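You operate a simulated robot arm through the tools that you are given. There is no shell and no other tool.

Carry out the task below with a simulated two-armed robot. There is one attempt and no reset: what you move stays moved.

## Task
Take the lid off the grey can and lay it down on the drip tray.

Only the result counts: the job must be done as asked and must still hold three seconds after the hand-in. Knocking over, shifting, dropping, spilling or breaking anything else fails it. Lids that push on must go on centred and level and be pressed home; caps that screw on are set level and turned clockwise until they are tight.

## Robot
Two 7-joint arms with two-finger parallel grippers on one trunk, on a base that drives. Base frame: it is fixed to the floor where the robot stands at the start and does not move with it; the origin is under the middle of the robot, x ahead of it, y to its left, z up; the surface under the hand at the start is at about z = 0.9. Readings come in m, degrees, newtons and seconds.
The left shoulder is at the start at [0.08, 0.131, 0.947], the right one opposite. With the tool pointing down near the work surface each hand reaches from about 0.38 to 0.84 m from the robot's upright axis, wherever it stands, measured 20 degrees to its own side. Places, roughly: grey can (8x8x9 cm) [-2.4, -2.4, 0.9]. Payload 1.57 kg a hand.
Tool frame (each hand has its own): the origin (TCP) lies between the finger pads and is the grasp point; the fingertips stand 0.03 m ahead of it; z points along the fingers, y is the line along which they close. The gripper opens to 0.11 m. The fingers are 0.024 m wide and 0.012 m thick; the gripper's body (0.048 by 0.112 m) begins 0.078 m behind the TCP.
Orientation is told as [roll, pitch, yaw] about the base's x, y, z axes, in that order, counted from this pose: with the fingers straight down and closing along the base's y, the tool's x points along the base's -x, its y along +y and its z along -z.

## Interface
- The arms move only by the tool step_arm. It takes "left_plan", "right_plan" or both (then of equal length, played together; a hand with none holds still); each is text: rows parted by semicolons, each of 7 numbers parted by spaces: the shift along the tool's x, y, z in units of 400 mm (1.0 is 400 mm), then the turn, a rotation vector about the tool's x, y, z in units of 45 degrees (1.0 is 45 degrees), then the opening, from 0 (shut) to 1 (fully open). In form: tx ty tz rx ry rz jaw; .... A call has 1 to 20 rows; each row is the pose to reach, as a shift and turn from the pose commanded when the call began, along the tool's axes at that moment. A call with a number of a shift or a turn outside -1 to 1 is refused whole. Each row takes 0.2 s and may step no farther than 0.05 m and 8.6 degrees from the row before; otherwise, or with a gripper value out of range, the whole call is refused. A pose out of reach is approached as far as the arm can. The call stops where the force on the tool passes 40 N (or 10 N more than at its start, if that is more) or the arm is blocked; 0.2 s more then pass. Each finger travels about 0.108 m/s and halts on what it meets, pressing with about 21 N; the grip force reading is that of the motor and also rises with nothing between the fingers. The clock runs only during rows and for 0.2 s after the last one: add rows that repeat a pose to give the fingers time. It gives the time, the measured TCP pose, the force on the tool (base axes), the opening and the grip force at its end, in the units of the frame above (readings bear some noise), with the torque about the TCP (base axes, N m) and any sound that the robot's microphone picked up.
- Cameras (640 x 400 px; columns grow to the right, rows downward): "scene" is now at [-0.0524, -0.0155, 1.433]; the picture's right is [-0.17, -0.99, 0.00], its down [-0.41, 0.07, -0.91] and it looks along [0.89, -0.15, -0.42] (base axes); focal length 249 px, centre (320, 200). "left" rides on the left gripper at [0.07, -0.016, -0.141] in its tool frame; the picture's right is [0.23, 0.97, 0.00], its down [-0.86, 0.20, -0.48] and it looks along [-0.47, 0.11, 0.88] (tool axes); focal length 222 px, centre (320, 200). "right" rides on the right gripper at [0.07, 0.016, -0.141] in its tool frame; the picture's right is [-0.23, 0.97, 0.00], its down [-0.86, -0.20, -0.48] and it looks along [-0.47, -0.11, 0.88] (tool axes); focal length 222 px, centre (320, 200). There is no depth. A picture from a camera that has moved, and an enlarged one, comes with that camera's place and axes in the base frame and with its lens.
- capture(camera): a new picture of that camera. It takes no simulated time.
- roll_base(legs): drives the robot by 1 to 6 legs, each [ahead, left, turn to the left] in m, m and degrees, along the robot's own axes; the way and the turn of a leg run together, so that a leg with both is an arc; at most 1.5 m and 180 degrees a leg. The arms and the cameras ride along, it lands a little off, and it stops where it bumps. It gives what a move gives.
- head_to(pan, tilt): turns the head with the scene camera to pan (to the left, within 109 degrees either way) and tilt (down, from -29 to 69), counted from straight ahead of the robot. It gives what a move gives.
- zoom(camera, box): a new picture of the part [left, top, right, bottom] of that camera's present view, enlarged. It takes no simulated time.
- finish_job(): hands the job in; it is judged then, once.

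Nothing tells you exact positions but the pictures and the camera data. Unless the task says otherwise, let go and move clear before handing in.

The tools are called after ">>>" as name(argument=value, ...) on one line, values as JSON. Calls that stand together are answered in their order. step_arm: Moves the arms, as the interface text tells. Its arguments: {"type":"object","properties":{"left_plan":{"type":"string"},"right_plan":{"type":"string"}},"required":[]} The other tools are called the same way: roll_base (legs) drives the base; head_to (pan, tilt) turns the head that bears the scene camera; capture (camera) takes a picture; zoom (camera, box) takes an enlarged picture of a part of a camera's view; finish_job () hands the job in.

At the start:

```text
time: 0.0
left_tcp_pos: [0.469, 0.2036, 1.1568]
left_ee_rot: [0.1, 0.0, 0.0]
left_contact_force: [0.3, -0.2, 0.0]
left_moment: [0.02, 0.01, 0.04]
left_width: 0.1097
left_grasp_force: 0.0
right_tcp_pos: [0.5198, -0.2804, 1.2109]
right_ee_rot: [-0.1, 0.1, 0.1]
right_contact_force: [-0.5, -0.5, 0.1]
right_moment: [0.0, 0.01, 0.03]
right_width: 0.1101
right_grasp_force: 0.2
robot x, y, heading: [-0.0006, 0.0009, -0.1]
head pan, tilt: [-9.8, 24.9]
```

scene: 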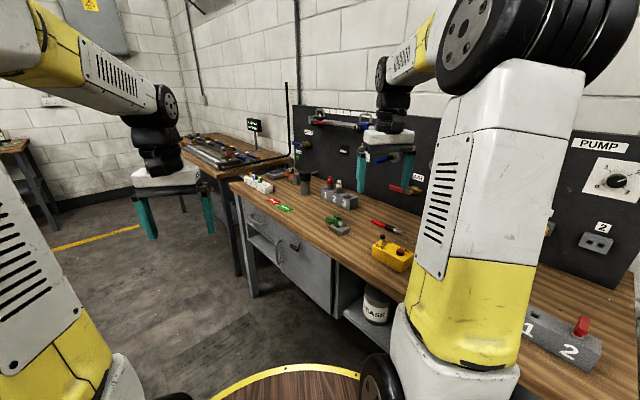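
right: 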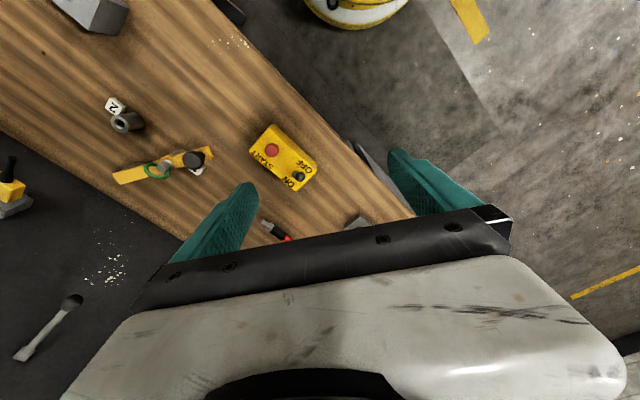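
left: 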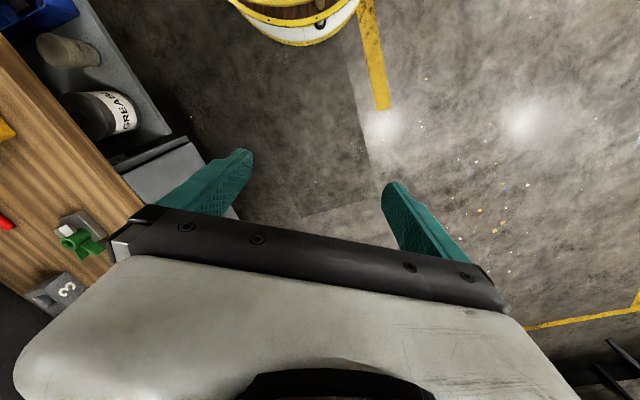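

I see a workbench with a pump panel ahead and to the right; the grey can should be behind me at about (-2.4, -2.4). I'll turn the head to look that way first.

>>> head_to(pan=-109, tilt=15)

>>> capture(camera="scene")

>>> head_to(pan=109, tilt=15)

>>> capture(camera="scene")

```text
time: 1.8
left_tcp_pos: [0.4695, 0.2049, 1.1544]
left_ee_rot: [0.0, 0.0, 0.0]
left_contact_force: [0.2, -0.4, 0.3]
left_moment: [0.01, -0.01, -0.02]
left_width: 0.11
left_grasp_force: 0.1
right_tcp_pos: [0.5196, -0.2802, 1.2086]
right_ee_rot: [0.0, 0.1, 0.0]
right_contact_force: [-0.1, -0.8, 0.0]
right_moment: [0.02, 0.04, 0.04]
right_width: 0.1102
right_grasp_force: 0.0
robot x, y, heading: [0.0027, -0.004, -0.0]
head pan, tilt: [-108.9, 15.0]
```

```text
taken
camera scene: at [-0.1734, -0.0882, 1.449], right [-0.95, 0.32, 0.0], down [0.08, 0.24, -0.97], along [-0.31, -0.91, -0.26], focal length 249 px, centre (320, 200)
```

scene: 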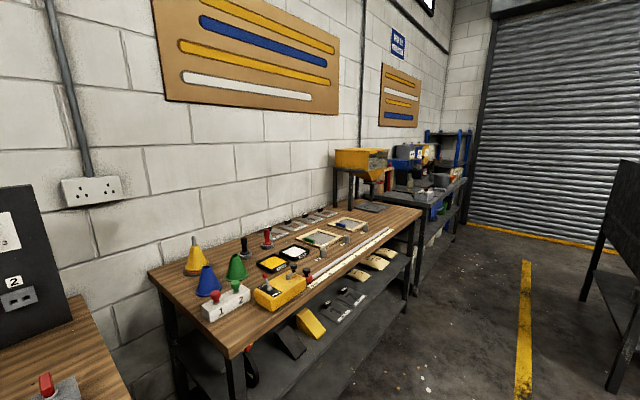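

```text
time: 4.9
left_tcp_pos: [0.4692, 0.205, 1.1557]
left_ee_rot: [-0.1, 0.0, 0.1]
left_contact_force: [0.7, -1.0, 0.2]
left_moment: [0.01, -0.03, 0.02]
left_width: 0.11
left_grasp_force: 0.1
right_tcp_pos: [0.5186, -0.2803, 1.2093]
right_ee_rot: [0.0, 0.0, 0.1]
right_contact_force: [-0.5, -0.3, -0.2]
right_moment: [-0.01, -0.01, 0.02]
right_width: 0.1101
right_grasp_force: 0.1
robot x, y, heading: [-0.0012, -0.0027, -0.0]
head pan, tilt: [108.9, 15.0]
```

```text
taken
camera scene: at [-0.1734, 0.0886, 1.449], right [0.95, 0.32, 0.0], down [0.08, -0.24, -0.97], along [-0.31, 0.91, -0.26], focal length 249 px, centre (320, 200)
```

scene: 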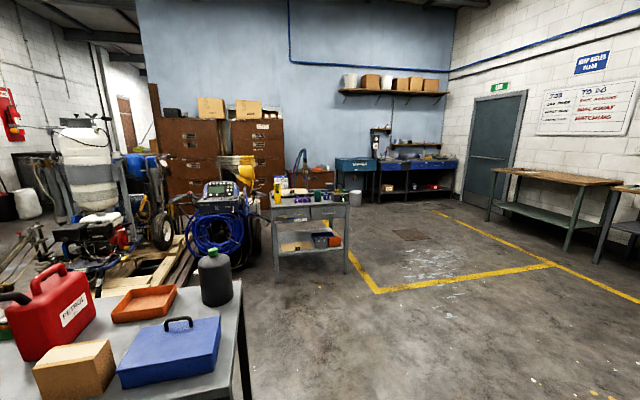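

The can should show near column 437, row 183 in the first view, which is the second bench along the right wall. I'll look there closer up.

>>> head_to(pan=-109, tilt=15)

>>> zoom(camera="scene", box=[340, 100, 500, 200])

>>> zoom(camera="scene", box=[320, 100, 640, 400])

```text
time: 8.0
left_tcp_pos: [0.4689, 0.2039, 1.156]
left_ee_rot: [0.0, 0.0, 0.0]
left_contact_force: [0.7, 0.1, -0.1]
left_moment: [0.0, 0.02, -0.03]
left_width: 0.11
left_grasp_force: 0.0
right_tcp_pos: [0.5198, -0.2817, 1.2102]
right_ee_rot: [0.0, 0.0, 0.0]
right_contact_force: [-0.6, 0.7, 0.0]
right_moment: [0.03, 0.01, 0.01]
right_width: 0.1099
right_grasp_force: 0.0
robot x, y, heading: [0.0003, -0.0026, -0.0]
head pan, tilt: [-108.9, 15.0]
```

```text
4.00 times, centred on (420, 150) of scene
camera zoom: at [-0.1734, -0.0882, 1.449], right [-0.95, 0.32, 0.0], down [0.08, 0.24, -0.97], along [-0.31, -0.91, -0.26], focal length 996 px, centre (-80, 400)
```

zoom: 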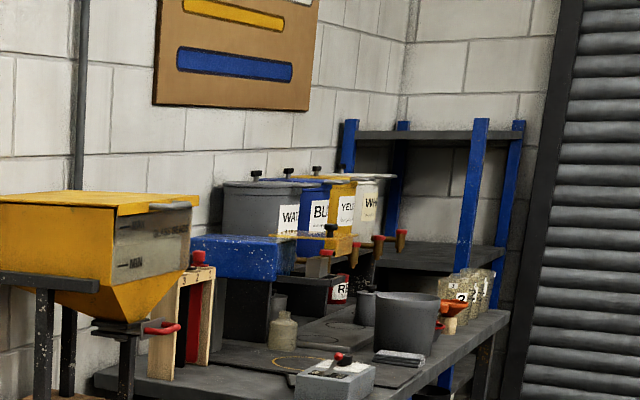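

```text
1.33 times, centred on (480, 250) of scene
camera zoom: at [-0.1734, -0.0882, 1.449], right [-0.95, 0.32, 0.0], down [0.08, 0.24, -0.97], along [-0.31, -0.91, -0.26], focal length 332 px, centre (107, 133)
```

zoom: 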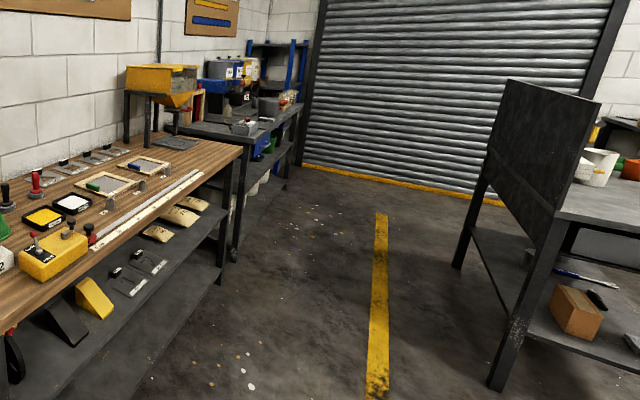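

The can stands on the dark bench at the far end of the right-hand wall, whose benches run along about (-0.84, -0.54). I'll turn right to face that wall, then strafe down the aisle.

>>> roll_base(legs=[[0, 0, -57.5]])

>>> head_to(pan=-85, tilt=20)

>>> capture(camera="scene")

>>> head_to(pan=-30, tilt=25)

>>> capture(camera="scene")

```text
time: 10.9
left_tcp_pos: [0.4271, -0.2826, 1.1551]
left_ee_rot: [0.0, 0.0, -57.0]
left_contact_force: [-0.1, 0.8, 0.3]
left_moment: [-0.01, 0.0, 0.04]
left_width: 0.11
left_grasp_force: 0.1
right_tcp_pos: [0.0472, -0.5887, 1.21]
right_ee_rot: [0.1, 0.1, -57.0]
right_contact_force: [1.2, 0.2, 0.1]
right_moment: [0.06, 0.0, 0.01]
right_width: 0.1099
right_grasp_force: 0.0
robot x, y, heading: [-0.0005, 0.0035, -57.2]
head pan, tilt: [-108.9, 15.0]
```

```text
time: 11.8
left_tcp_pos: [0.4262, -0.283, 1.1564]
left_ee_rot: [0.0, 0.0, -57.0]
left_contact_force: [0.8, -0.1, -0.2]
left_moment: [0.0, -0.02, 0.01]
left_width: 0.1098
left_grasp_force: 0.1
right_tcp_pos: [0.0487, -0.5879, 1.2094]
right_ee_rot: [0.0, 0.0, -57.0]
right_contact_force: [-0.7, -0.3, 0.0]
right_moment: [-0.05, -0.02, -0.01]
right_width: 0.1101
right_grasp_force: 0.1
robot x, y, heading: [0.0003, -0.0006, -56.8]
head pan, tilt: [-85.0, 20.0]
```

```text
taken
camera scene: at [-0.1531, 0.0601, 1.4409], right [-0.61, 0.79, 0.0], down [0.27, 0.21, -0.94], along [-0.74, -0.58, -0.34], focal length 249 px, centre (320, 200)
```

scene: 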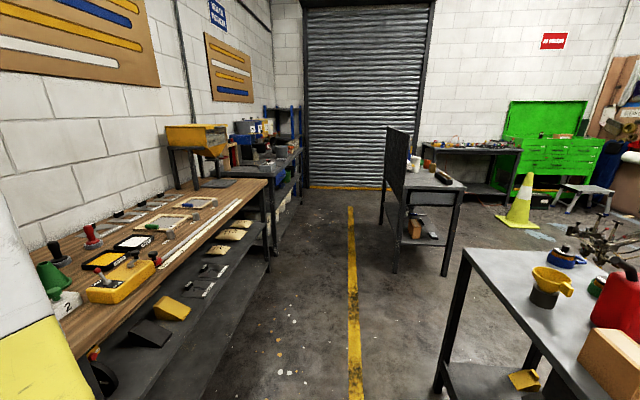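

```text
time: 13.1
left_tcp_pos: [0.4273, -0.2821, 1.1551]
left_ee_rot: [0.0, -0.1, -56.9]
left_contact_force: [-0.6, 0.2, -0.1]
left_moment: [0.01, 0.04, 0.0]
left_width: 0.11
left_grasp_force: 0.1
right_tcp_pos: [0.0481, -0.5885, 1.2094]
right_ee_rot: [-0.1, 0.0, -57.1]
right_contact_force: [1.4, -0.4, 0.2]
right_moment: [0.02, 0.0, 0.0]
right_width: 0.1097
right_grasp_force: 0.1
robot x, y, heading: [0.0042, 0.001, -56.9]
head pan, tilt: [-30.0, 25.0]
```

```text
taken
camera scene: at [-0.0749, 0.0254, 1.4328], right [-1.0, -0.05, 0.0], down [-0.02, 0.42, -0.91], along [0.05, -0.91, -0.42], focal length 249 px, centre (320, 200)
```

scene: 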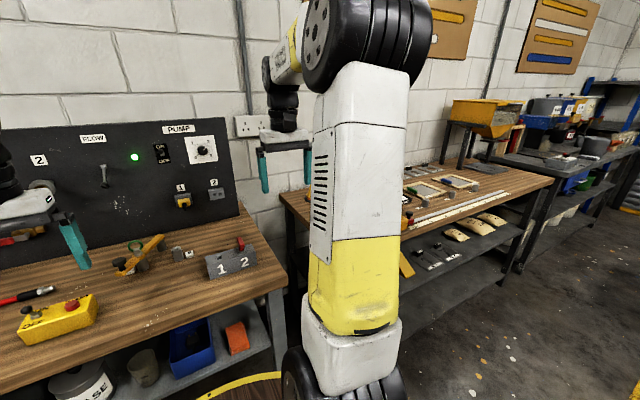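

The aisle is clear, about 1.1 m wide. I'll back off a little and strafe right along the benches.

>>> roll_base(legs=[[-0.1, 0, -1], [0, -1.4, 0]])

>>> head_to(pan=-60, tilt=25)

>>> capture(camera="scene")

>>> head_to(pan=-105, tilt=25)

>>> capture(camera="scene")

```text
time: 20.8
left_tcp_pos: [-0.8281, -0.936, 1.1568]
left_ee_rot: [0.0, -0.1, -59.3]
left_contact_force: [-0.4, -0.1, 0.4]
left_moment: [0.01, 0.01, -0.03]
left_width: 0.11
left_grasp_force: 0.0
right_tcp_pos: [-1.2203, -1.2279, 1.2107]
right_ee_rot: [0.0, 0.0, -59.3]
right_contact_force: [-0.3, 0.6, 0.9]
right_moment: [0.0, -0.01, 0.02]
right_width: 0.11
right_grasp_force: 0.0
robot x, y, heading: [-1.2408, -0.6332, -59.5]
head pan, tilt: [-30.0, 25.0]
```

```text
time: 21.7
left_tcp_pos: [-0.8283, -0.9365, 1.1557]
left_ee_rot: [-0.1, 0.0, -59.3]
left_contact_force: [0.0, -0.1, -0.3]
left_moment: [0.03, 0.0, 0.0]
left_width: 0.1099
left_grasp_force: 0.1
right_tcp_pos: [-1.2197, -1.2273, 1.2086]
right_ee_rot: [0.0, 0.0, -59.3]
right_contact_force: [-0.1, 0.2, -0.3]
right_moment: [-0.02, -0.01, 0.01]
right_width: 0.1098
right_grasp_force: 0.2
robot x, y, heading: [-1.2445, -0.6378, -59.3]
head pan, tilt: [-60.0, 25.0]
```

```text
taken
camera scene: at [-1.3636, -0.5978, 1.4328], right [-0.87, 0.49, 0.0], down [0.21, 0.37, -0.91], along [-0.44, -0.79, -0.42], focal length 249 px, centre (320, 200)
```

scene: 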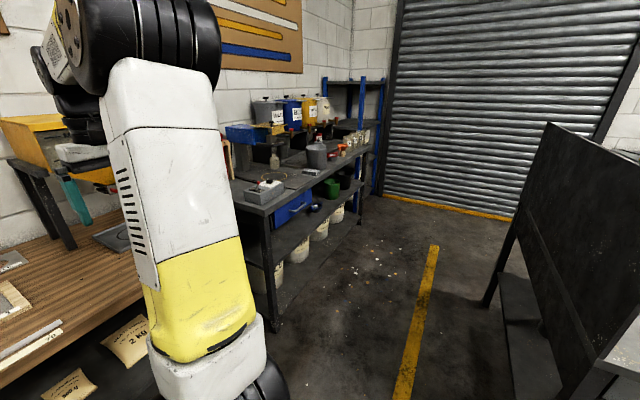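

```text
time: 22.8
left_tcp_pos: [-0.8287, -0.9365, 1.1557]
left_ee_rot: [0.0, 0.0, -59.3]
left_contact_force: [-0.2, 0.2, 0.7]
left_moment: [-0.01, 0.03, 0.0]
left_width: 0.1101
left_grasp_force: 0.1
right_tcp_pos: [-1.219, -1.2278, 1.2101]
right_ee_rot: [-0.1, 0.0, -59.4]
right_contact_force: [-0.4, 0.4, -0.1]
right_moment: [-0.01, -0.02, 0.01]
right_width: 0.1099
right_grasp_force: 0.0
robot x, y, heading: [-1.2472, -0.6344, -59.2]
head pan, tilt: [-105.0, 25.0]
```

```text
taken
camera scene: at [-1.4073, -0.5424, 1.4328], right [-0.27, 0.96, 0.0], down [0.41, 0.11, -0.91], along [-0.87, -0.25, -0.42], focal length 249 px, centre (320, 200)
```

scene: 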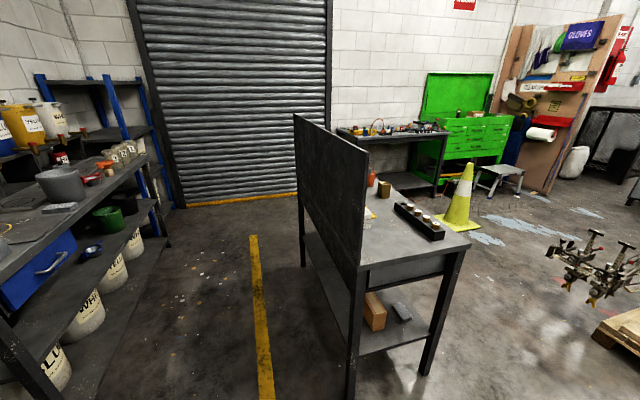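

Bench 2 with the hoppers and grey container is ahead on the left. I'll go on strafing alongside it, staying mid-aisle.

>>> roll_base(legs=[[0, 0, 1.3], [0, -1.3, 0]])

>>> head_to(pan=-50, tilt=30)

>>> capture(camera="scene")

>>> head_to(pan=0, tilt=30)

>>> capture(camera="scene")

>>> capture(camera="right")

```text
time: 29.8
left_tcp_pos: [-1.9339, -1.6267, 1.155]
left_ee_rot: [0.1, 0.0, -57.5]
left_contact_force: [-0.2, 0.5, 0.0]
left_moment: [0.02, 0.03, -0.03]
left_width: 0.11
left_grasp_force: 0.1
right_tcp_pos: [-2.3153, -1.9307, 1.2097]
right_ee_rot: [0.0, 0.1, -57.5]
right_contact_force: [0.2, 0.5, -0.5]
right_moment: [-0.02, 0.01, 0.02]
right_width: 0.1101
right_grasp_force: 0.0
robot x, y, heading: [-2.3594, -1.3439, -57.5]
head pan, tilt: [-105.0, 25.0]
```

```text
time: 31.0
left_tcp_pos: [-1.9336, -1.6267, 1.1563]
left_ee_rot: [0.1, -0.1, -57.4]
left_contact_force: [0.0, -0.5, 1.6]
left_moment: [0.03, -0.02, 0.02]
left_width: 0.1099
left_grasp_force: 0.1
right_tcp_pos: [-2.3158, -1.9298, 1.21]
right_ee_rot: [0.0, 0.0, -57.6]
right_contact_force: [0.0, -1.1, 0.2]
right_moment: [0.0, 0.04, -0.01]
right_width: 0.1101
right_grasp_force: 0.0
robot x, y, heading: [-2.3588, -1.3384, -57.4]
head pan, tilt: [-50.0, 30.0]
```

```text
taken
camera scene: at [-2.4638, -1.3092, 1.4248], right [-0.95, 0.3, 0.0], down [0.15, 0.48, -0.87], along [-0.26, -0.83, -0.5], focal length 249 px, centre (320, 200)
```

scene: 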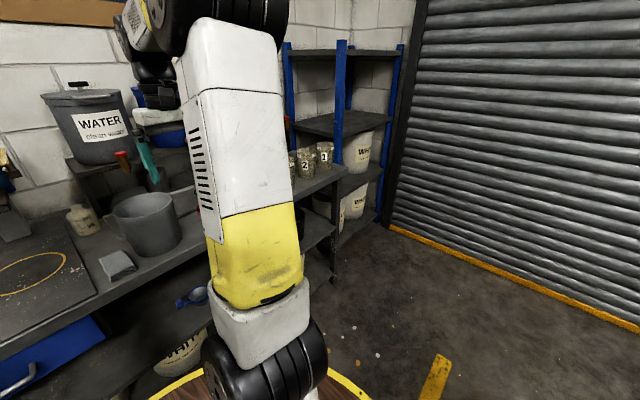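

```text
time: 32.2
left_tcp_pos: [-1.9339, -1.6275, 1.1558]
left_ee_rot: [0.0, 0.0, -57.5]
left_contact_force: [-0.3, 0.5, 0.4]
left_moment: [-0.01, -0.01, 0.0]
left_width: 0.1098
left_grasp_force: 0.1
right_tcp_pos: [-2.3147, -1.9296, 1.2101]
right_ee_rot: [0.0, 0.1, -57.4]
right_contact_force: [0.2, 0.6, 0.2]
right_moment: [0.01, 0.02, 0.0]
right_width: 0.1101
right_grasp_force: 0.1
robot x, y, heading: [-2.3588, -1.3429, -57.3]
head pan, tilt: [0.0, 30.0]
```

```text
taken
camera scene: at [-2.388, -1.2992, 1.4248], right [-0.84, -0.54, 0.0], down [-0.27, 0.42, -0.87], along [0.46, -0.73, -0.5], focal length 249 px, centre (320, 200)
```

scene: 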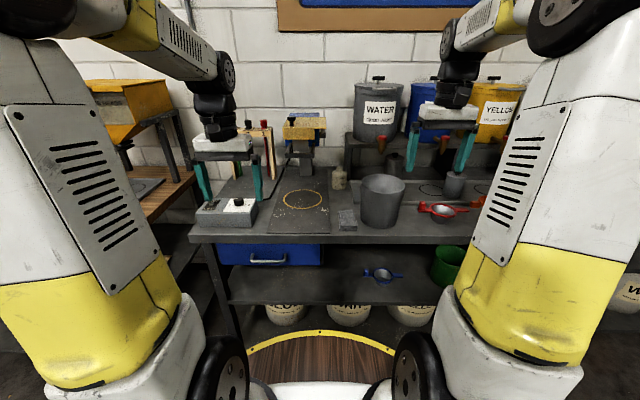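

```text
taken
camera right: at [-2.3393, -1.8625, 1.3513], right [0.94, 0.33, 0.0], down [0.29, -0.83, 0.48], along [0.16, -0.45, -0.88], focal length 222 px, centre (320, 200)
```

right: 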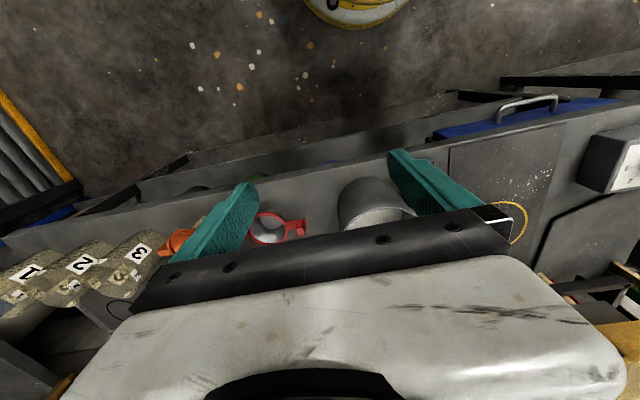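

>>> zoom(camera="scene", box=[330, 100, 490, 240])

>>> zoom(camera="scene", box=[190, 110, 350, 250])

```text
2.86 times, centred on (410, 170) of scene
camera zoom: at [-2.388, -1.2992, 1.4248], right [-0.84, -0.54, 0.0], down [-0.27, 0.42, -0.87], along [0.46, -0.73, -0.5], focal length 711 px, centre (63, 286)
```

zoom: 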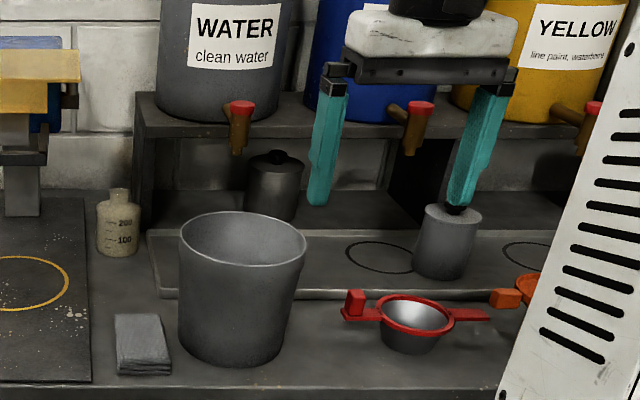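

```text
2.86 times, centred on (270, 180) of scene
camera zoom: at [-2.388, -1.2992, 1.4248], right [-0.84, -0.54, 0.0], down [-0.27, 0.42, -0.87], along [0.46, -0.73, -0.5], focal length 711 px, centre (463, 257)
```

zoom: 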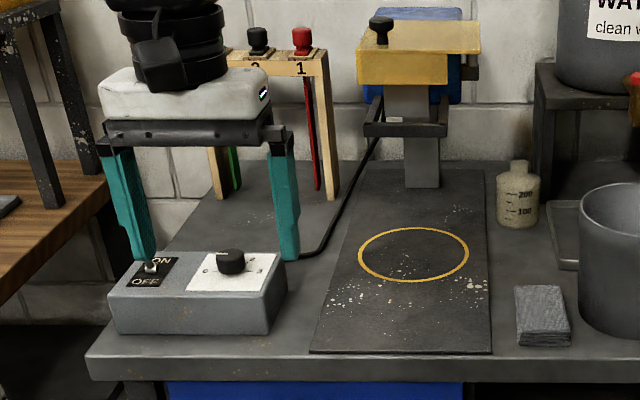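

The light grey can with a dark lid knob stands on the drip tray under the taps, at about (-2.37, -2.41). I'll strafe right a bit and move closer, then look again.

>>> roll_base(legs=[[0, -0.28, 0], [0.12, 0, 0]])

>>> head_to(pan=-15, tilt=35)

>>> capture(camera="scene")

>>> capture(camera="right")

>>> capture(camera="left")

```text
time: 35.0
left_tcp_pos: [-2.1082, -1.8817, 1.1559]
left_ee_rot: [-0.1, 0.1, -57.5]
left_contact_force: [0.0, -0.7, 0.6]
left_moment: [-0.02, 0.0, 0.0]
left_width: 0.1096
left_grasp_force: 0.1
right_tcp_pos: [-2.4904, -2.1856, 1.2095]
right_ee_rot: [0.0, 0.0, -57.4]
right_contact_force: [-0.2, -0.7, 0.5]
right_moment: [-0.03, -0.03, -0.01]
right_width: 0.1098
right_grasp_force: 0.0
robot x, y, heading: [-2.5299, -1.5997, -57.7]
head pan, tilt: [0.0, 30.0]
```

```text
time: 35.8
left_tcp_pos: [-2.1075, -1.8808, 1.1561]
left_ee_rot: [0.0, -0.1, -57.6]
left_contact_force: [0.4, -0.8, 0.1]
left_moment: [-0.03, -0.01, 0.03]
left_width: 0.1102
left_grasp_force: 0.1
right_tcp_pos: [-2.4884, -2.1853, 1.2088]
right_ee_rot: [0.0, 0.0, -57.5]
right_contact_force: [0.5, -0.1, -1.2]
right_moment: [-0.03, 0.0, 0.03]
right_width: 0.1102
right_grasp_force: 0.0
robot x, y, heading: [-2.5347, -1.5954, -57.6]
head pan, tilt: [-15.0, 35.0]
```

```text
taken
camera scene: at [-2.5843, -1.562, 1.417], right [-0.95, -0.3, 0.0], down [-0.17, 0.55, -0.82], along [0.25, -0.78, -0.57], focal length 249 px, centre (320, 200)
```

scene: 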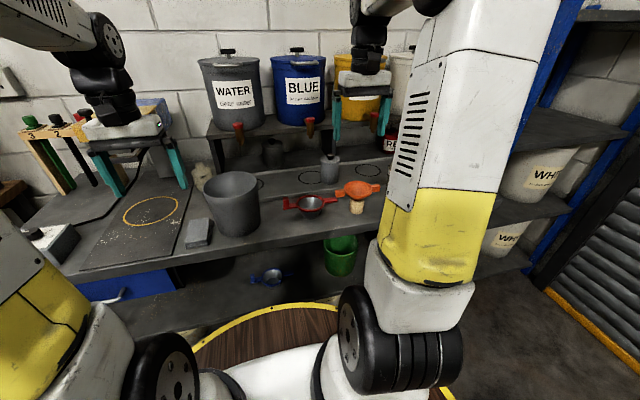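

```text
taken
camera right: at [-2.5132, -2.1175, 1.3513], right [0.94, 0.33, 0.0], down [0.29, -0.83, 0.48], along [0.16, -0.45, -0.88], focal length 222 px, centre (320, 200)
```

right: 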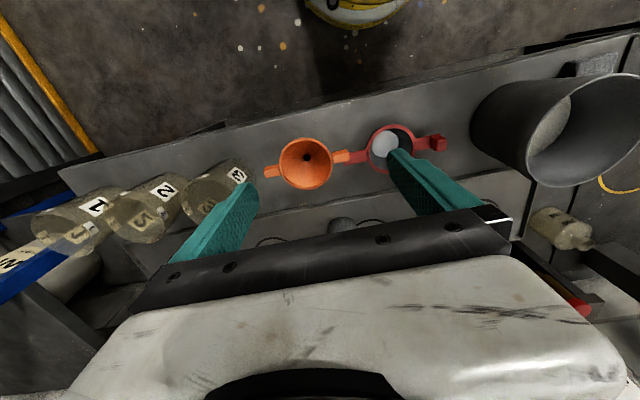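

```text
taken
camera left: at [-2.1594, -1.8325, 1.2974], right [0.7, 0.72, 0.0], down [0.63, -0.61, 0.48], along [0.34, -0.33, -0.88], focal length 222 px, centre (320, 200)
```

left: 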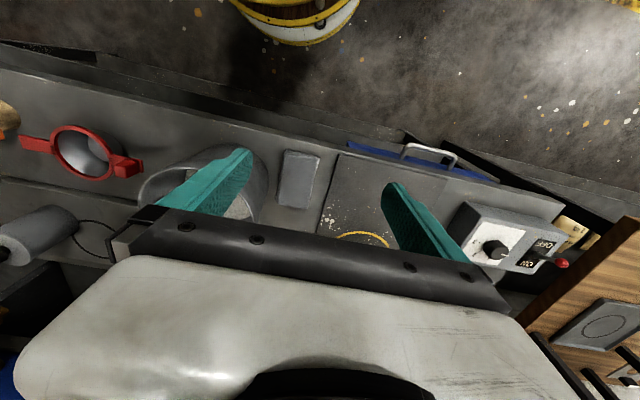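

>>> zoom(camera="scene", box=[240, 100, 400, 220])

>>> zoom(camera="left", box=[0, 150, 160, 300])

>>> zoom(camera="right", box=[220, 180, 420, 280])

```text
3.33 times, centred on (320, 160) of scene
camera zoom: at [-2.5843, -1.562, 1.417], right [-0.95, -0.3, 0.0], down [-0.17, 0.55, -0.82], along [0.25, -0.78, -0.57], focal length 830 px, centre (320, 333)
```

zoom: 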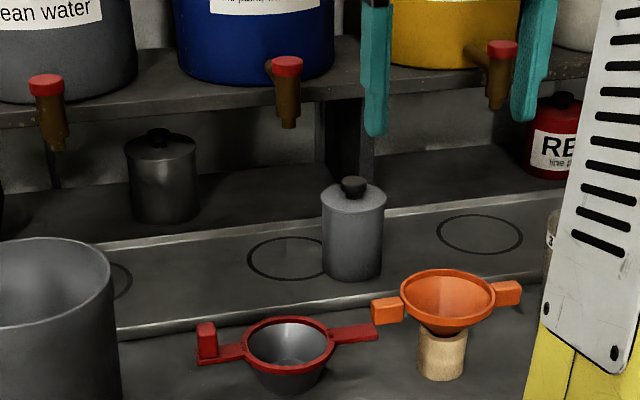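

```text
2.67 times, centred on (80, 225) of left
camera zoom: at [-2.1594, -1.8325, 1.2974], right [0.7, 0.72, 0.0], down [0.63, -0.61, 0.48], along [0.34, -0.33, -0.88], focal length 592 px, centre (960, 133)
```

zoom: 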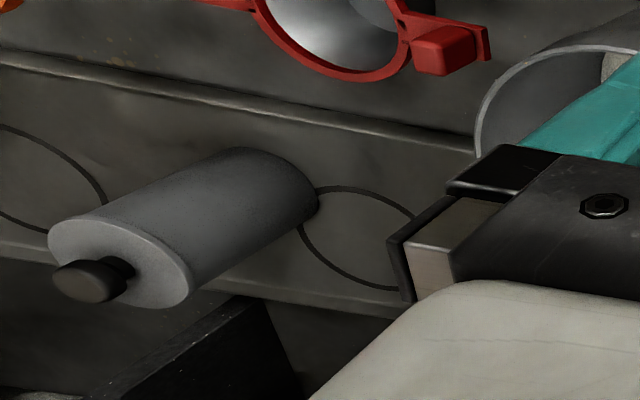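

```text
3.20 times, centred on (320, 230) of right
camera zoom: at [-2.5132, -2.1175, 1.3513], right [0.94, 0.33, 0.0], down [0.29, -0.83, 0.48], along [0.16, -0.45, -0.88], focal length 711 px, centre (320, 104)
```

zoom: 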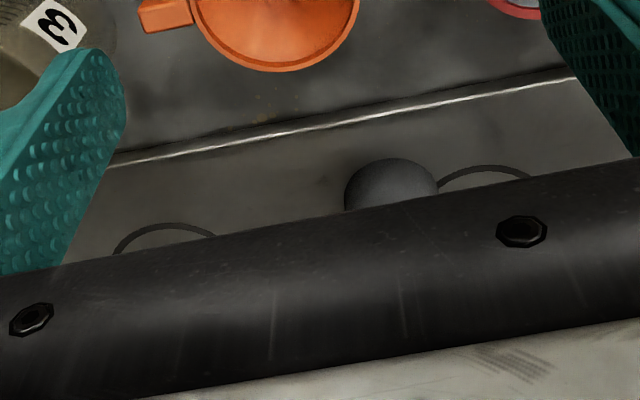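

I triangulate the lid's knob at about (-2.356, -2.403, 1.015). I'll take tighter zooms for the lid's shape and the free places on the tray.

>>> zoom(camera="scene", box=[310, 135, 350, 175])

>>> zoom(camera="left", box=[0, 195, 90, 275])

>>> zoom(camera="scene", box=[220, 260, 380, 400])

```text
10.00 times, centred on (330, 155) of scene
camera zoom: at [-2.5843, -1.562, 1.417], right [-0.95, -0.3, 0.0], down [-0.17, 0.55, -0.82], along [0.25, -0.78, -0.57], focal length 2489 px, centre (220, 650)
```

zoom: 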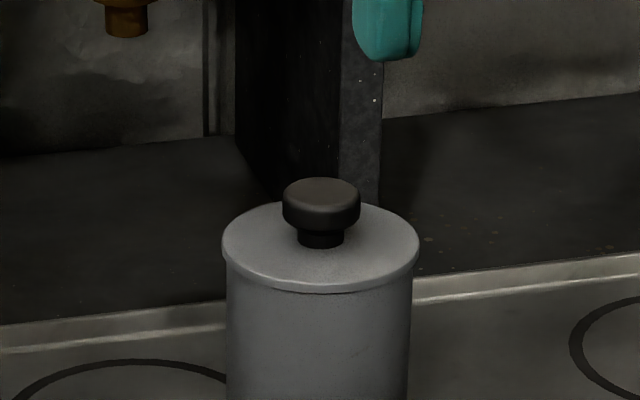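

```text
5.00 times, centred on (45, 235) of left
camera zoom: at [-2.1594, -1.8325, 1.2974], right [0.7, 0.72, 0.0], down [0.63, -0.61, 0.48], along [0.34, -0.33, -0.88], focal length 1111 px, centre (1695, 25)
```

zoom: 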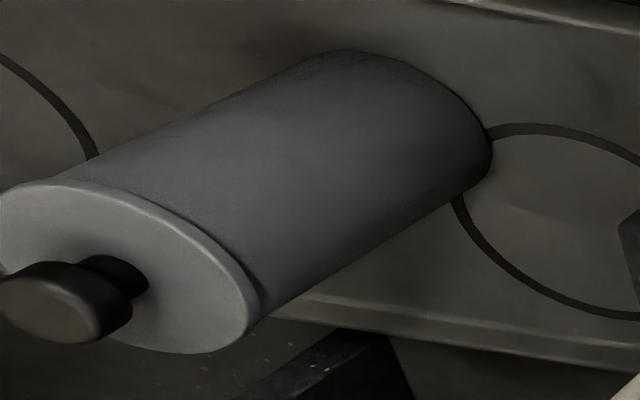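

```text
2.86 times, centred on (300, 330) of scene
camera zoom: at [-2.5843, -1.562, 1.417], right [-0.95, -0.3, 0.0], down [-0.17, 0.55, -0.82], along [0.25, -0.78, -0.57], focal length 711 px, centre (377, -171)
```

zoom: 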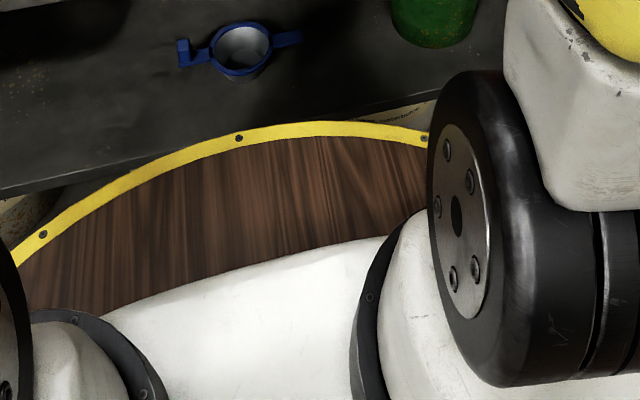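

The lid has a knob about 3 cm wide (top z ≈ 1.019, lid top z ≈ 0.997), and the blue tap hangs close by on its left. I'll come in with the right hand tilted about 22° and the jaws part closed, stopping just short of and above the knob.

>>> step_arm(right_plan="0 0 0 0 -0.167 0 0.545; 0 0 0 0 -0.333 0 0.545; 0 0 0 0 -0.5 0 0.545; -0.08 -0.003 0.05 0 -0.5 0 0.545; -0.16 -0.007 0.1 0 -0.5 0 0.545; -0.24 -0.01 0.15 0 -0.5 0 0.545; -0.32 -0.013 0.2 0 -0.5 0 0.545; -0.40 -0.016 0.25 0 -0.5 0 0.545; -0.4718 -0.0195 0.2975 0 -0.5 0 0.545; -0.4718 -0.0195 0.2975 0 -0.5 0 0.545")

>>> capture(camera="right")

>>> capture(camera="scene")

>>> zoom(camera="scene", box=[290, 100, 370, 180])

>>> capture(camera="left")

```text
time: 38.0
left_tcp_pos: [-2.1079, -1.8823, 1.1562]
left_ee_rot: [0.1, 0.0, -57.5]
left_contact_force: [0.6, 0.0, -0.3]
left_moment: [-0.01, 0.04, 0.03]
left_width: 0.1098
left_grasp_force: 0.1
right_tcp_pos: [-2.3947, -2.3483, 1.0926]
right_ee_rot: [0.0, -22.5, -57.4]
right_contact_force: [-0.6, 0.6, 1.2]
right_moment: [-0.02, 0.0, 0.02]
right_width: 0.06
right_grasp_force: 0.0
robot x, y, heading: [-2.5335, -1.5939, -57.5]
head pan, tilt: [-15.0, 35.0]
```

```text
taken
camera right: at [-2.4452, -2.24, 1.1972], right [0.93, 0.35, 0.09], down [0.16, -0.62, 0.77], along [0.32, -0.7, -0.63], focal length 222 px, centre (320, 200)
```

right: 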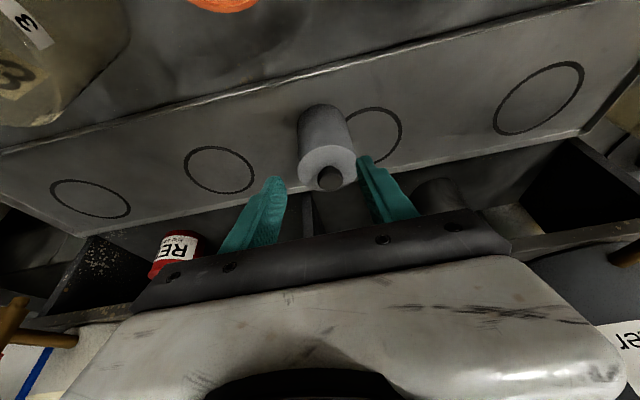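

```text
taken
camera scene: at [-2.5844, -1.562, 1.417], right [-0.95, -0.3, 0.0], down [-0.17, 0.55, -0.82], along [0.25, -0.78, -0.57], focal length 249 px, centre (320, 200)
```

scene: 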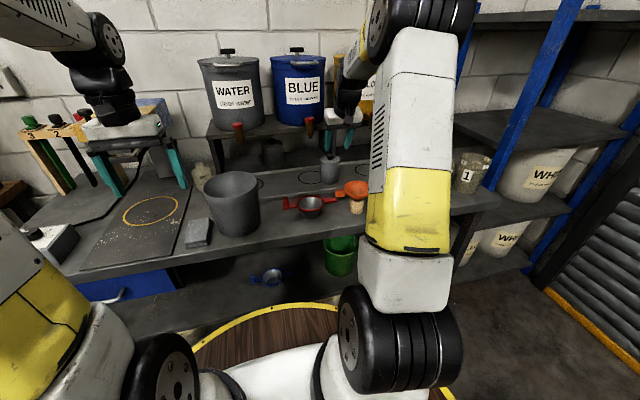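

```text
5.00 times, centred on (330, 140) of scene
camera zoom: at [-2.5844, -1.562, 1.417], right [-0.95, -0.3, 0.0], down [-0.17, 0.55, -0.82], along [0.25, -0.78, -0.57], focal length 1244 px, centre (270, 500)
```

zoom: 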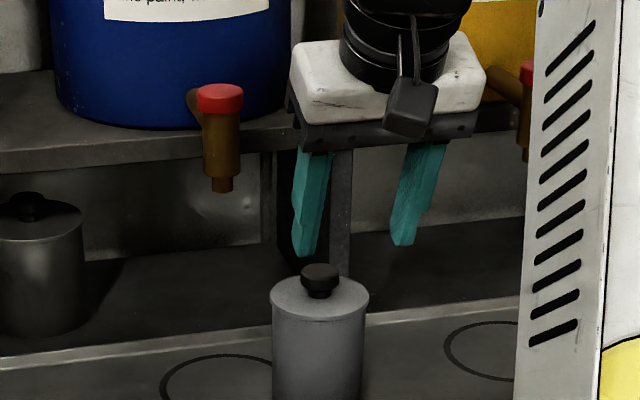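

```text
taken
camera left: at [-2.1593, -1.8326, 1.2973], right [0.7, 0.72, 0.0], down [0.63, -0.61, 0.48], along [0.34, -0.33, -0.88], focal length 222 px, centre (320, 200)
```

left: 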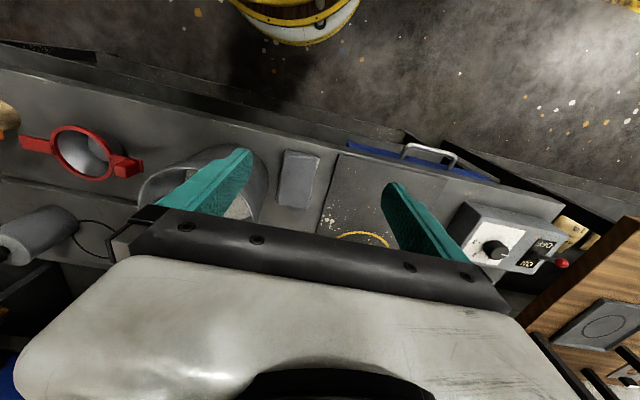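

The hand sits just above and behind the knob, and the wrist view agrees with my knob estimate. I'll zoom to fix the lateral offset exactly.

>>> zoom(camera="right", box=[220, 90, 420, 230])

>>> zoom(camera="right", box=[290, 130, 370, 200])

```text
2.86 times, centred on (320, 160) of right
camera zoom: at [-2.4452, -2.24, 1.1972], right [0.93, 0.35, 0.09], down [0.16, -0.62, 0.77], along [0.32, -0.7, -0.63], focal length 635 px, centre (320, 314)
```

zoom: 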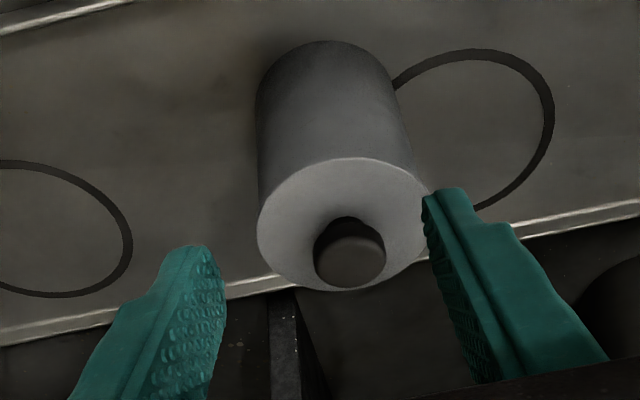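

```text
5.71 times, centred on (330, 165) of right
camera zoom: at [-2.4452, -2.24, 1.1972], right [0.93, 0.35, 0.09], down [0.16, -0.62, 0.77], along [0.32, -0.7, -0.63], focal length 1269 px, centre (263, 400)
```

zoom: 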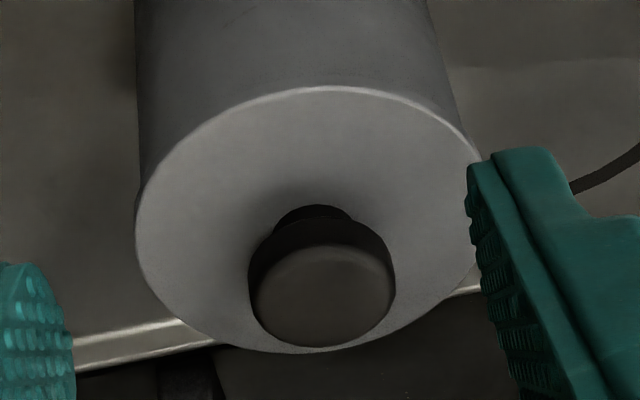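

The knob is about 4 mm to the hand's left, 68 mm ahead and 74 mm below. I'll centre on it and go most of the way in, then check.

>>> step_arm(right_plan="0 0.009 0 0 0 0 0.545; -0.03 0.009 0.074 0 0 0 0.545; -0.0656 0.009 0.158 0 0 0 0.545; -0.0656 0.009 0.158 0 0 0 0.545")

>>> zoom(camera="right", box=[240, 110, 400, 230])

>>> zoom(camera="scene", box=[305, 120, 365, 170])

>>> zoom(camera="left", box=[0, 180, 100, 280])

```text
time: 39.0
left_tcp_pos: [-2.1084, -1.8808, 1.1554]
left_ee_rot: [0.0, 0.0, -57.6]
left_contact_force: [-0.3, 0.6, -0.6]
left_moment: [0.04, -0.01, 0.0]
left_width: 0.1101
left_grasp_force: 0.0
right_tcp_pos: [-2.3675, -2.3892, 1.0422]
right_ee_rot: [0.0, -22.5, -57.3]
right_contact_force: [0.7, 0.3, -0.3]
right_moment: [0.0, -0.01, -0.01]
right_width: 0.06
right_grasp_force: 0.0
robot x, y, heading: [-2.5347, -1.5992, -57.4]
head pan, tilt: [-15.0, 35.0]
```

```text
3.33 times, centred on (320, 170) of right
camera zoom: at [-2.4162, -2.281, 1.1469], right [0.93, 0.35, 0.09], down [0.16, -0.62, 0.77], along [0.32, -0.7, -0.63], focal length 740 px, centre (320, 300)
```

zoom: 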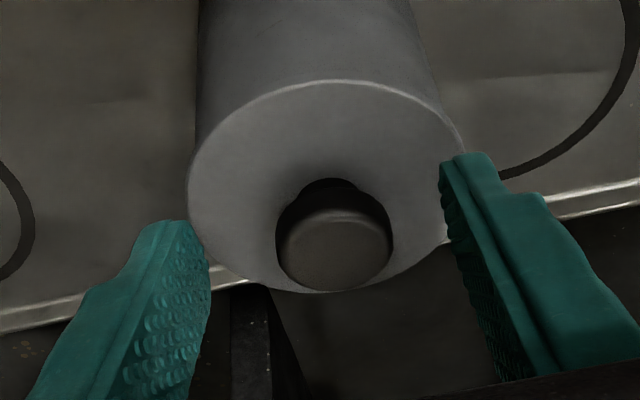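

```text
8.00 times, centred on (335, 145) of scene
camera zoom: at [-2.5844, -1.562, 1.417], right [-0.95, -0.3, 0.0], down [-0.17, 0.55, -0.82], along [0.25, -0.78, -0.57], focal length 1991 px, centre (200, 640)
```

zoom: 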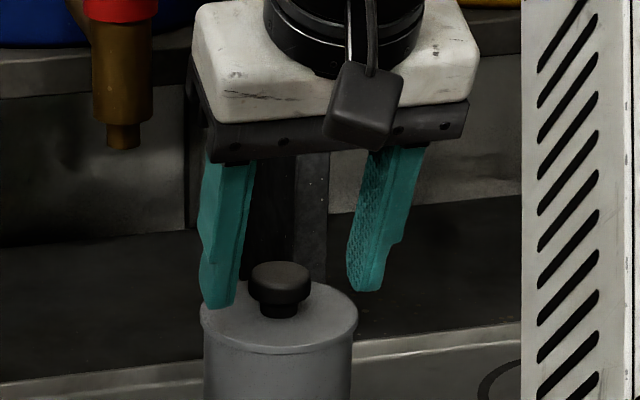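

```text
4.00 times, centred on (50, 230) of left
camera zoom: at [-2.1594, -1.8326, 1.2973], right [0.7, 0.72, 0.0], down [0.63, -0.61, 0.48], along [0.34, -0.33, -0.88], focal length 888 px, centre (1400, 80)
```

zoom: 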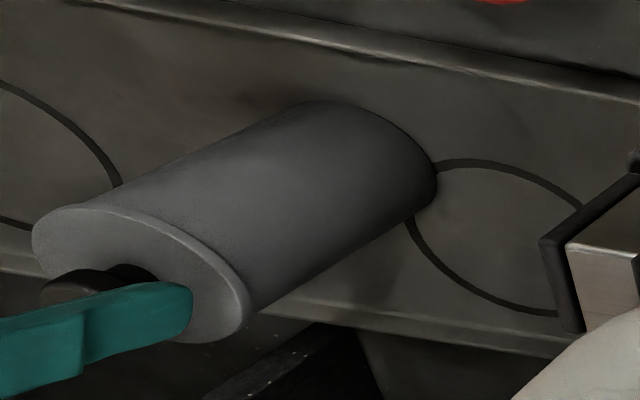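

Nearly there: the knob lies centred between the pads within 2 mm. I'll make the last step and look before closing.

>>> step_arm(right_plan="-0.0165 0.004 0.037 0 0 0 0.545; -0.0165 0.004 0.037 0 0 0 0.545")

>>> zoom(camera="right", box=[240, 110, 400, 230])

>>> zoom(camera="scene", box=[305, 120, 365, 170])

>>> zoom(camera="left", box=[0, 180, 100, 280])

```text
time: 39.6
left_tcp_pos: [-2.1077, -1.8802, 1.1563]
left_ee_rot: [0.1, -0.1, -57.5]
left_contact_force: [-0.5, 0.2, 0.2]
left_moment: [0.05, 0.04, -0.02]
left_width: 0.11
left_grasp_force: 0.1
right_tcp_pos: [-2.3588, -2.3958, 1.0344]
right_ee_rot: [-0.2, -22.8, -57.5]
right_contact_force: [-5.9, 7.8, 20.6]
right_moment: [0.23, 0.19, -0.01]
right_width: 0.0602
right_grasp_force: 0.2
robot x, y, heading: [-2.5319, -1.6007, -57.2]
head pan, tilt: [-15.0, 35.0]
```

```text
3.33 times, centred on (320, 170) of right
camera zoom: at [-2.4091, -2.2879, 1.1377], right [0.93, 0.35, 0.09], down [0.16, -0.62, 0.77], along [0.32, -0.71, -0.63], focal length 740 px, centre (320, 300)
```

zoom: 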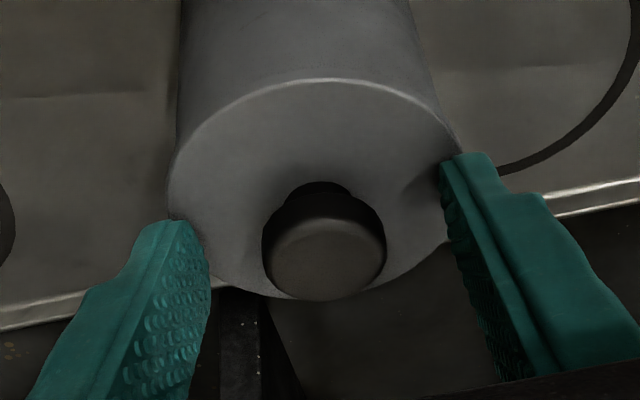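

```text
8.00 times, centred on (335, 145) of scene
camera zoom: at [-2.5849, -1.5608, 1.417], right [-0.95, -0.3, 0.0], down [-0.17, 0.55, -0.82], along [0.25, -0.78, -0.57], focal length 1991 px, centre (200, 640)
```

zoom: 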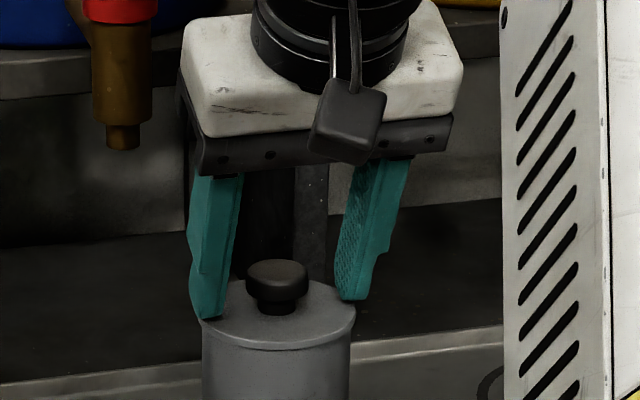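

```text
4.00 times, centred on (50, 230) of left
camera zoom: at [-2.1598, -1.8315, 1.2977], right [0.7, 0.72, 0.0], down [0.63, -0.61, 0.48], along [0.34, -0.34, -0.88], focal length 888 px, centre (1400, 80)
```

zoom: 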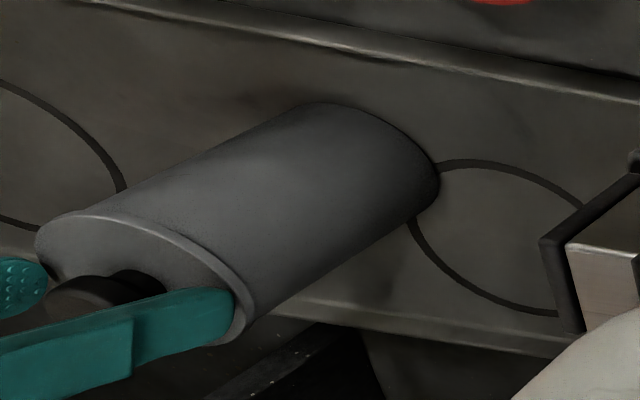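

The fingertips just touched the lid (20 N), with the knob centred. I'll back up 5 mm to unload and then close on the knob.

>>> step_arm(right_plan="-0.0053 0 -0.0127 0 0 0 0.545; -0.0053 0 -0.0127 0 0 0 0.545; -0.0053 0 -0.0127 0 0 0 0.4")

>>> zoom(camera="right", box=[240, 110, 400, 230])

>>> zoom(camera="scene", box=[305, 120, 365, 170])

```text
time: 40.4
left_tcp_pos: [-2.1074, -1.8825, 1.1563]
left_ee_rot: [-0.1, 0.0, -57.5]
left_contact_force: [0.8, 0.2, 0.1]
left_moment: [-0.02, 0.01, 0.05]
left_width: 0.1101
left_grasp_force: 0.0
right_tcp_pos: [-2.3572, -2.3957, 1.0364]
right_ee_rot: [0.0, -22.5, -57.4]
right_contact_force: [0.5, -0.2, 0.2]
right_moment: [0.01, 0.03, 0.01]
right_width: 0.0438
right_grasp_force: 0.1
robot x, y, heading: [-2.5307, -1.5952, -57.2]
head pan, tilt: [-15.0, 35.0]
```

```text
3.33 times, centred on (320, 170) of right
camera zoom: at [-2.4079, -2.2882, 1.1408], right [0.93, 0.35, 0.09], down [0.16, -0.62, 0.77], along [0.32, -0.7, -0.63], focal length 740 px, centre (320, 300)
```

zoom: 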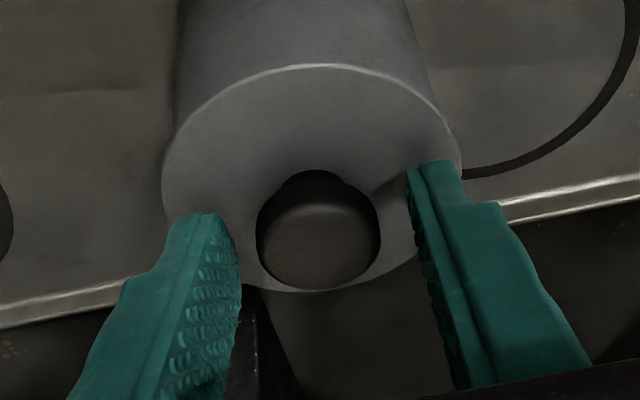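

```text
8.00 times, centred on (335, 145) of scene
camera zoom: at [-2.5843, -1.5621, 1.417], right [-0.95, -0.3, 0.0], down [-0.17, 0.55, -0.82], along [0.25, -0.78, -0.57], focal length 1991 px, centre (200, 640)
```

zoom: 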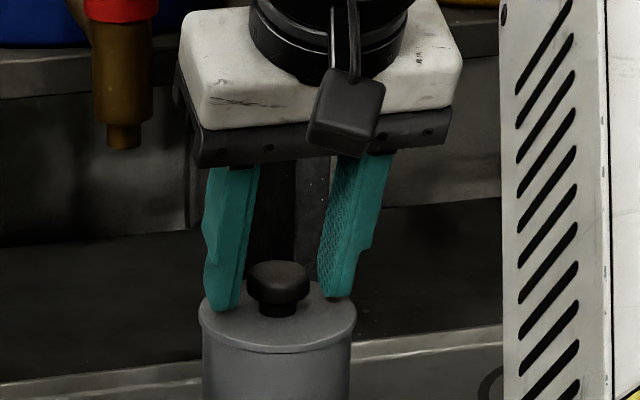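

The knob is centred between the pads within a millimetre. I'll close on it.

>>> step_arm(right_plan="0 -0.002 0 0 0 0 0.35; 0 -0.002 0 0 0 0 0.25; 0 -0.002 0 0 0 0 0.15; 0 -0.002 0 0 0 0 0.0; 0 -0.002 0 0 0 0 0.0")

>>> zoom(camera="right", box=[240, 110, 400, 230])

>>> zoom(camera="scene", box=[305, 120, 365, 170])

```text
time: 41.6
left_tcp_pos: [-2.107, -1.881, 1.1554]
left_ee_rot: [0.0, 0.0, -57.5]
left_contact_force: [-0.7, 0.1, 0.8]
left_moment: [0.0, -0.01, 0.02]
left_width: 0.1101
left_grasp_force: 0.2
right_tcp_pos: [-2.3584, -2.3972, 1.0363]
right_ee_rot: [0.0, -22.4, -57.3]
right_contact_force: [0.8, 0.1, -0.4]
right_moment: [-0.03, -0.03, -0.04]
right_width: 0.0285
right_grasp_force: 20.9
robot x, y, heading: [-2.5331, -1.5982, -57.3]
head pan, tilt: [-15.0, 35.0]
```

```text
3.33 times, centred on (320, 170) of right
camera zoom: at [-2.4085, -2.2884, 1.1408], right [0.93, 0.35, 0.09], down [0.16, -0.62, 0.77], along [0.32, -0.7, -0.63], focal length 740 px, centre (320, 300)
```

zoom: 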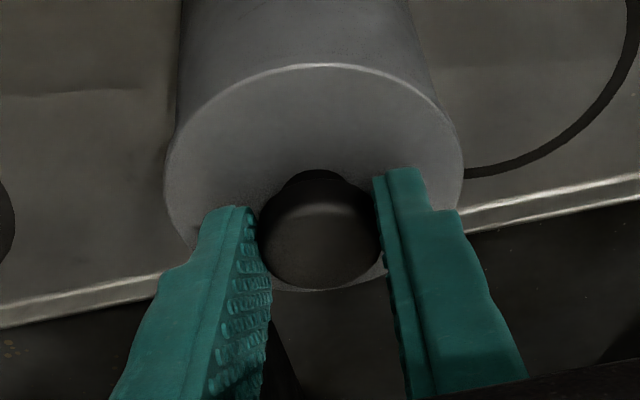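

```text
8.00 times, centred on (335, 145) of scene
camera zoom: at [-2.5843, -1.562, 1.417], right [-0.95, -0.3, 0.0], down [-0.17, 0.55, -0.82], along [0.25, -0.78, -0.57], focal length 1991 px, centre (200, 640)
```

zoom: 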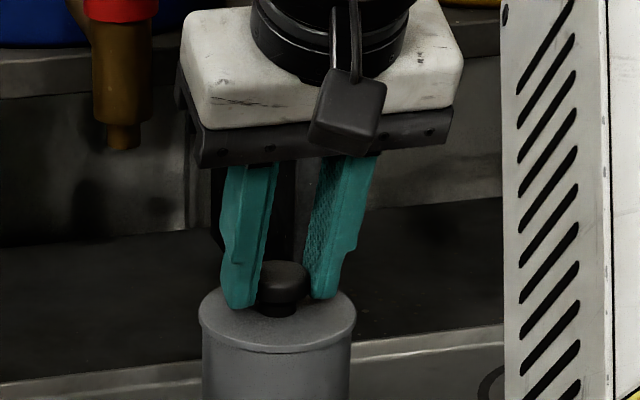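

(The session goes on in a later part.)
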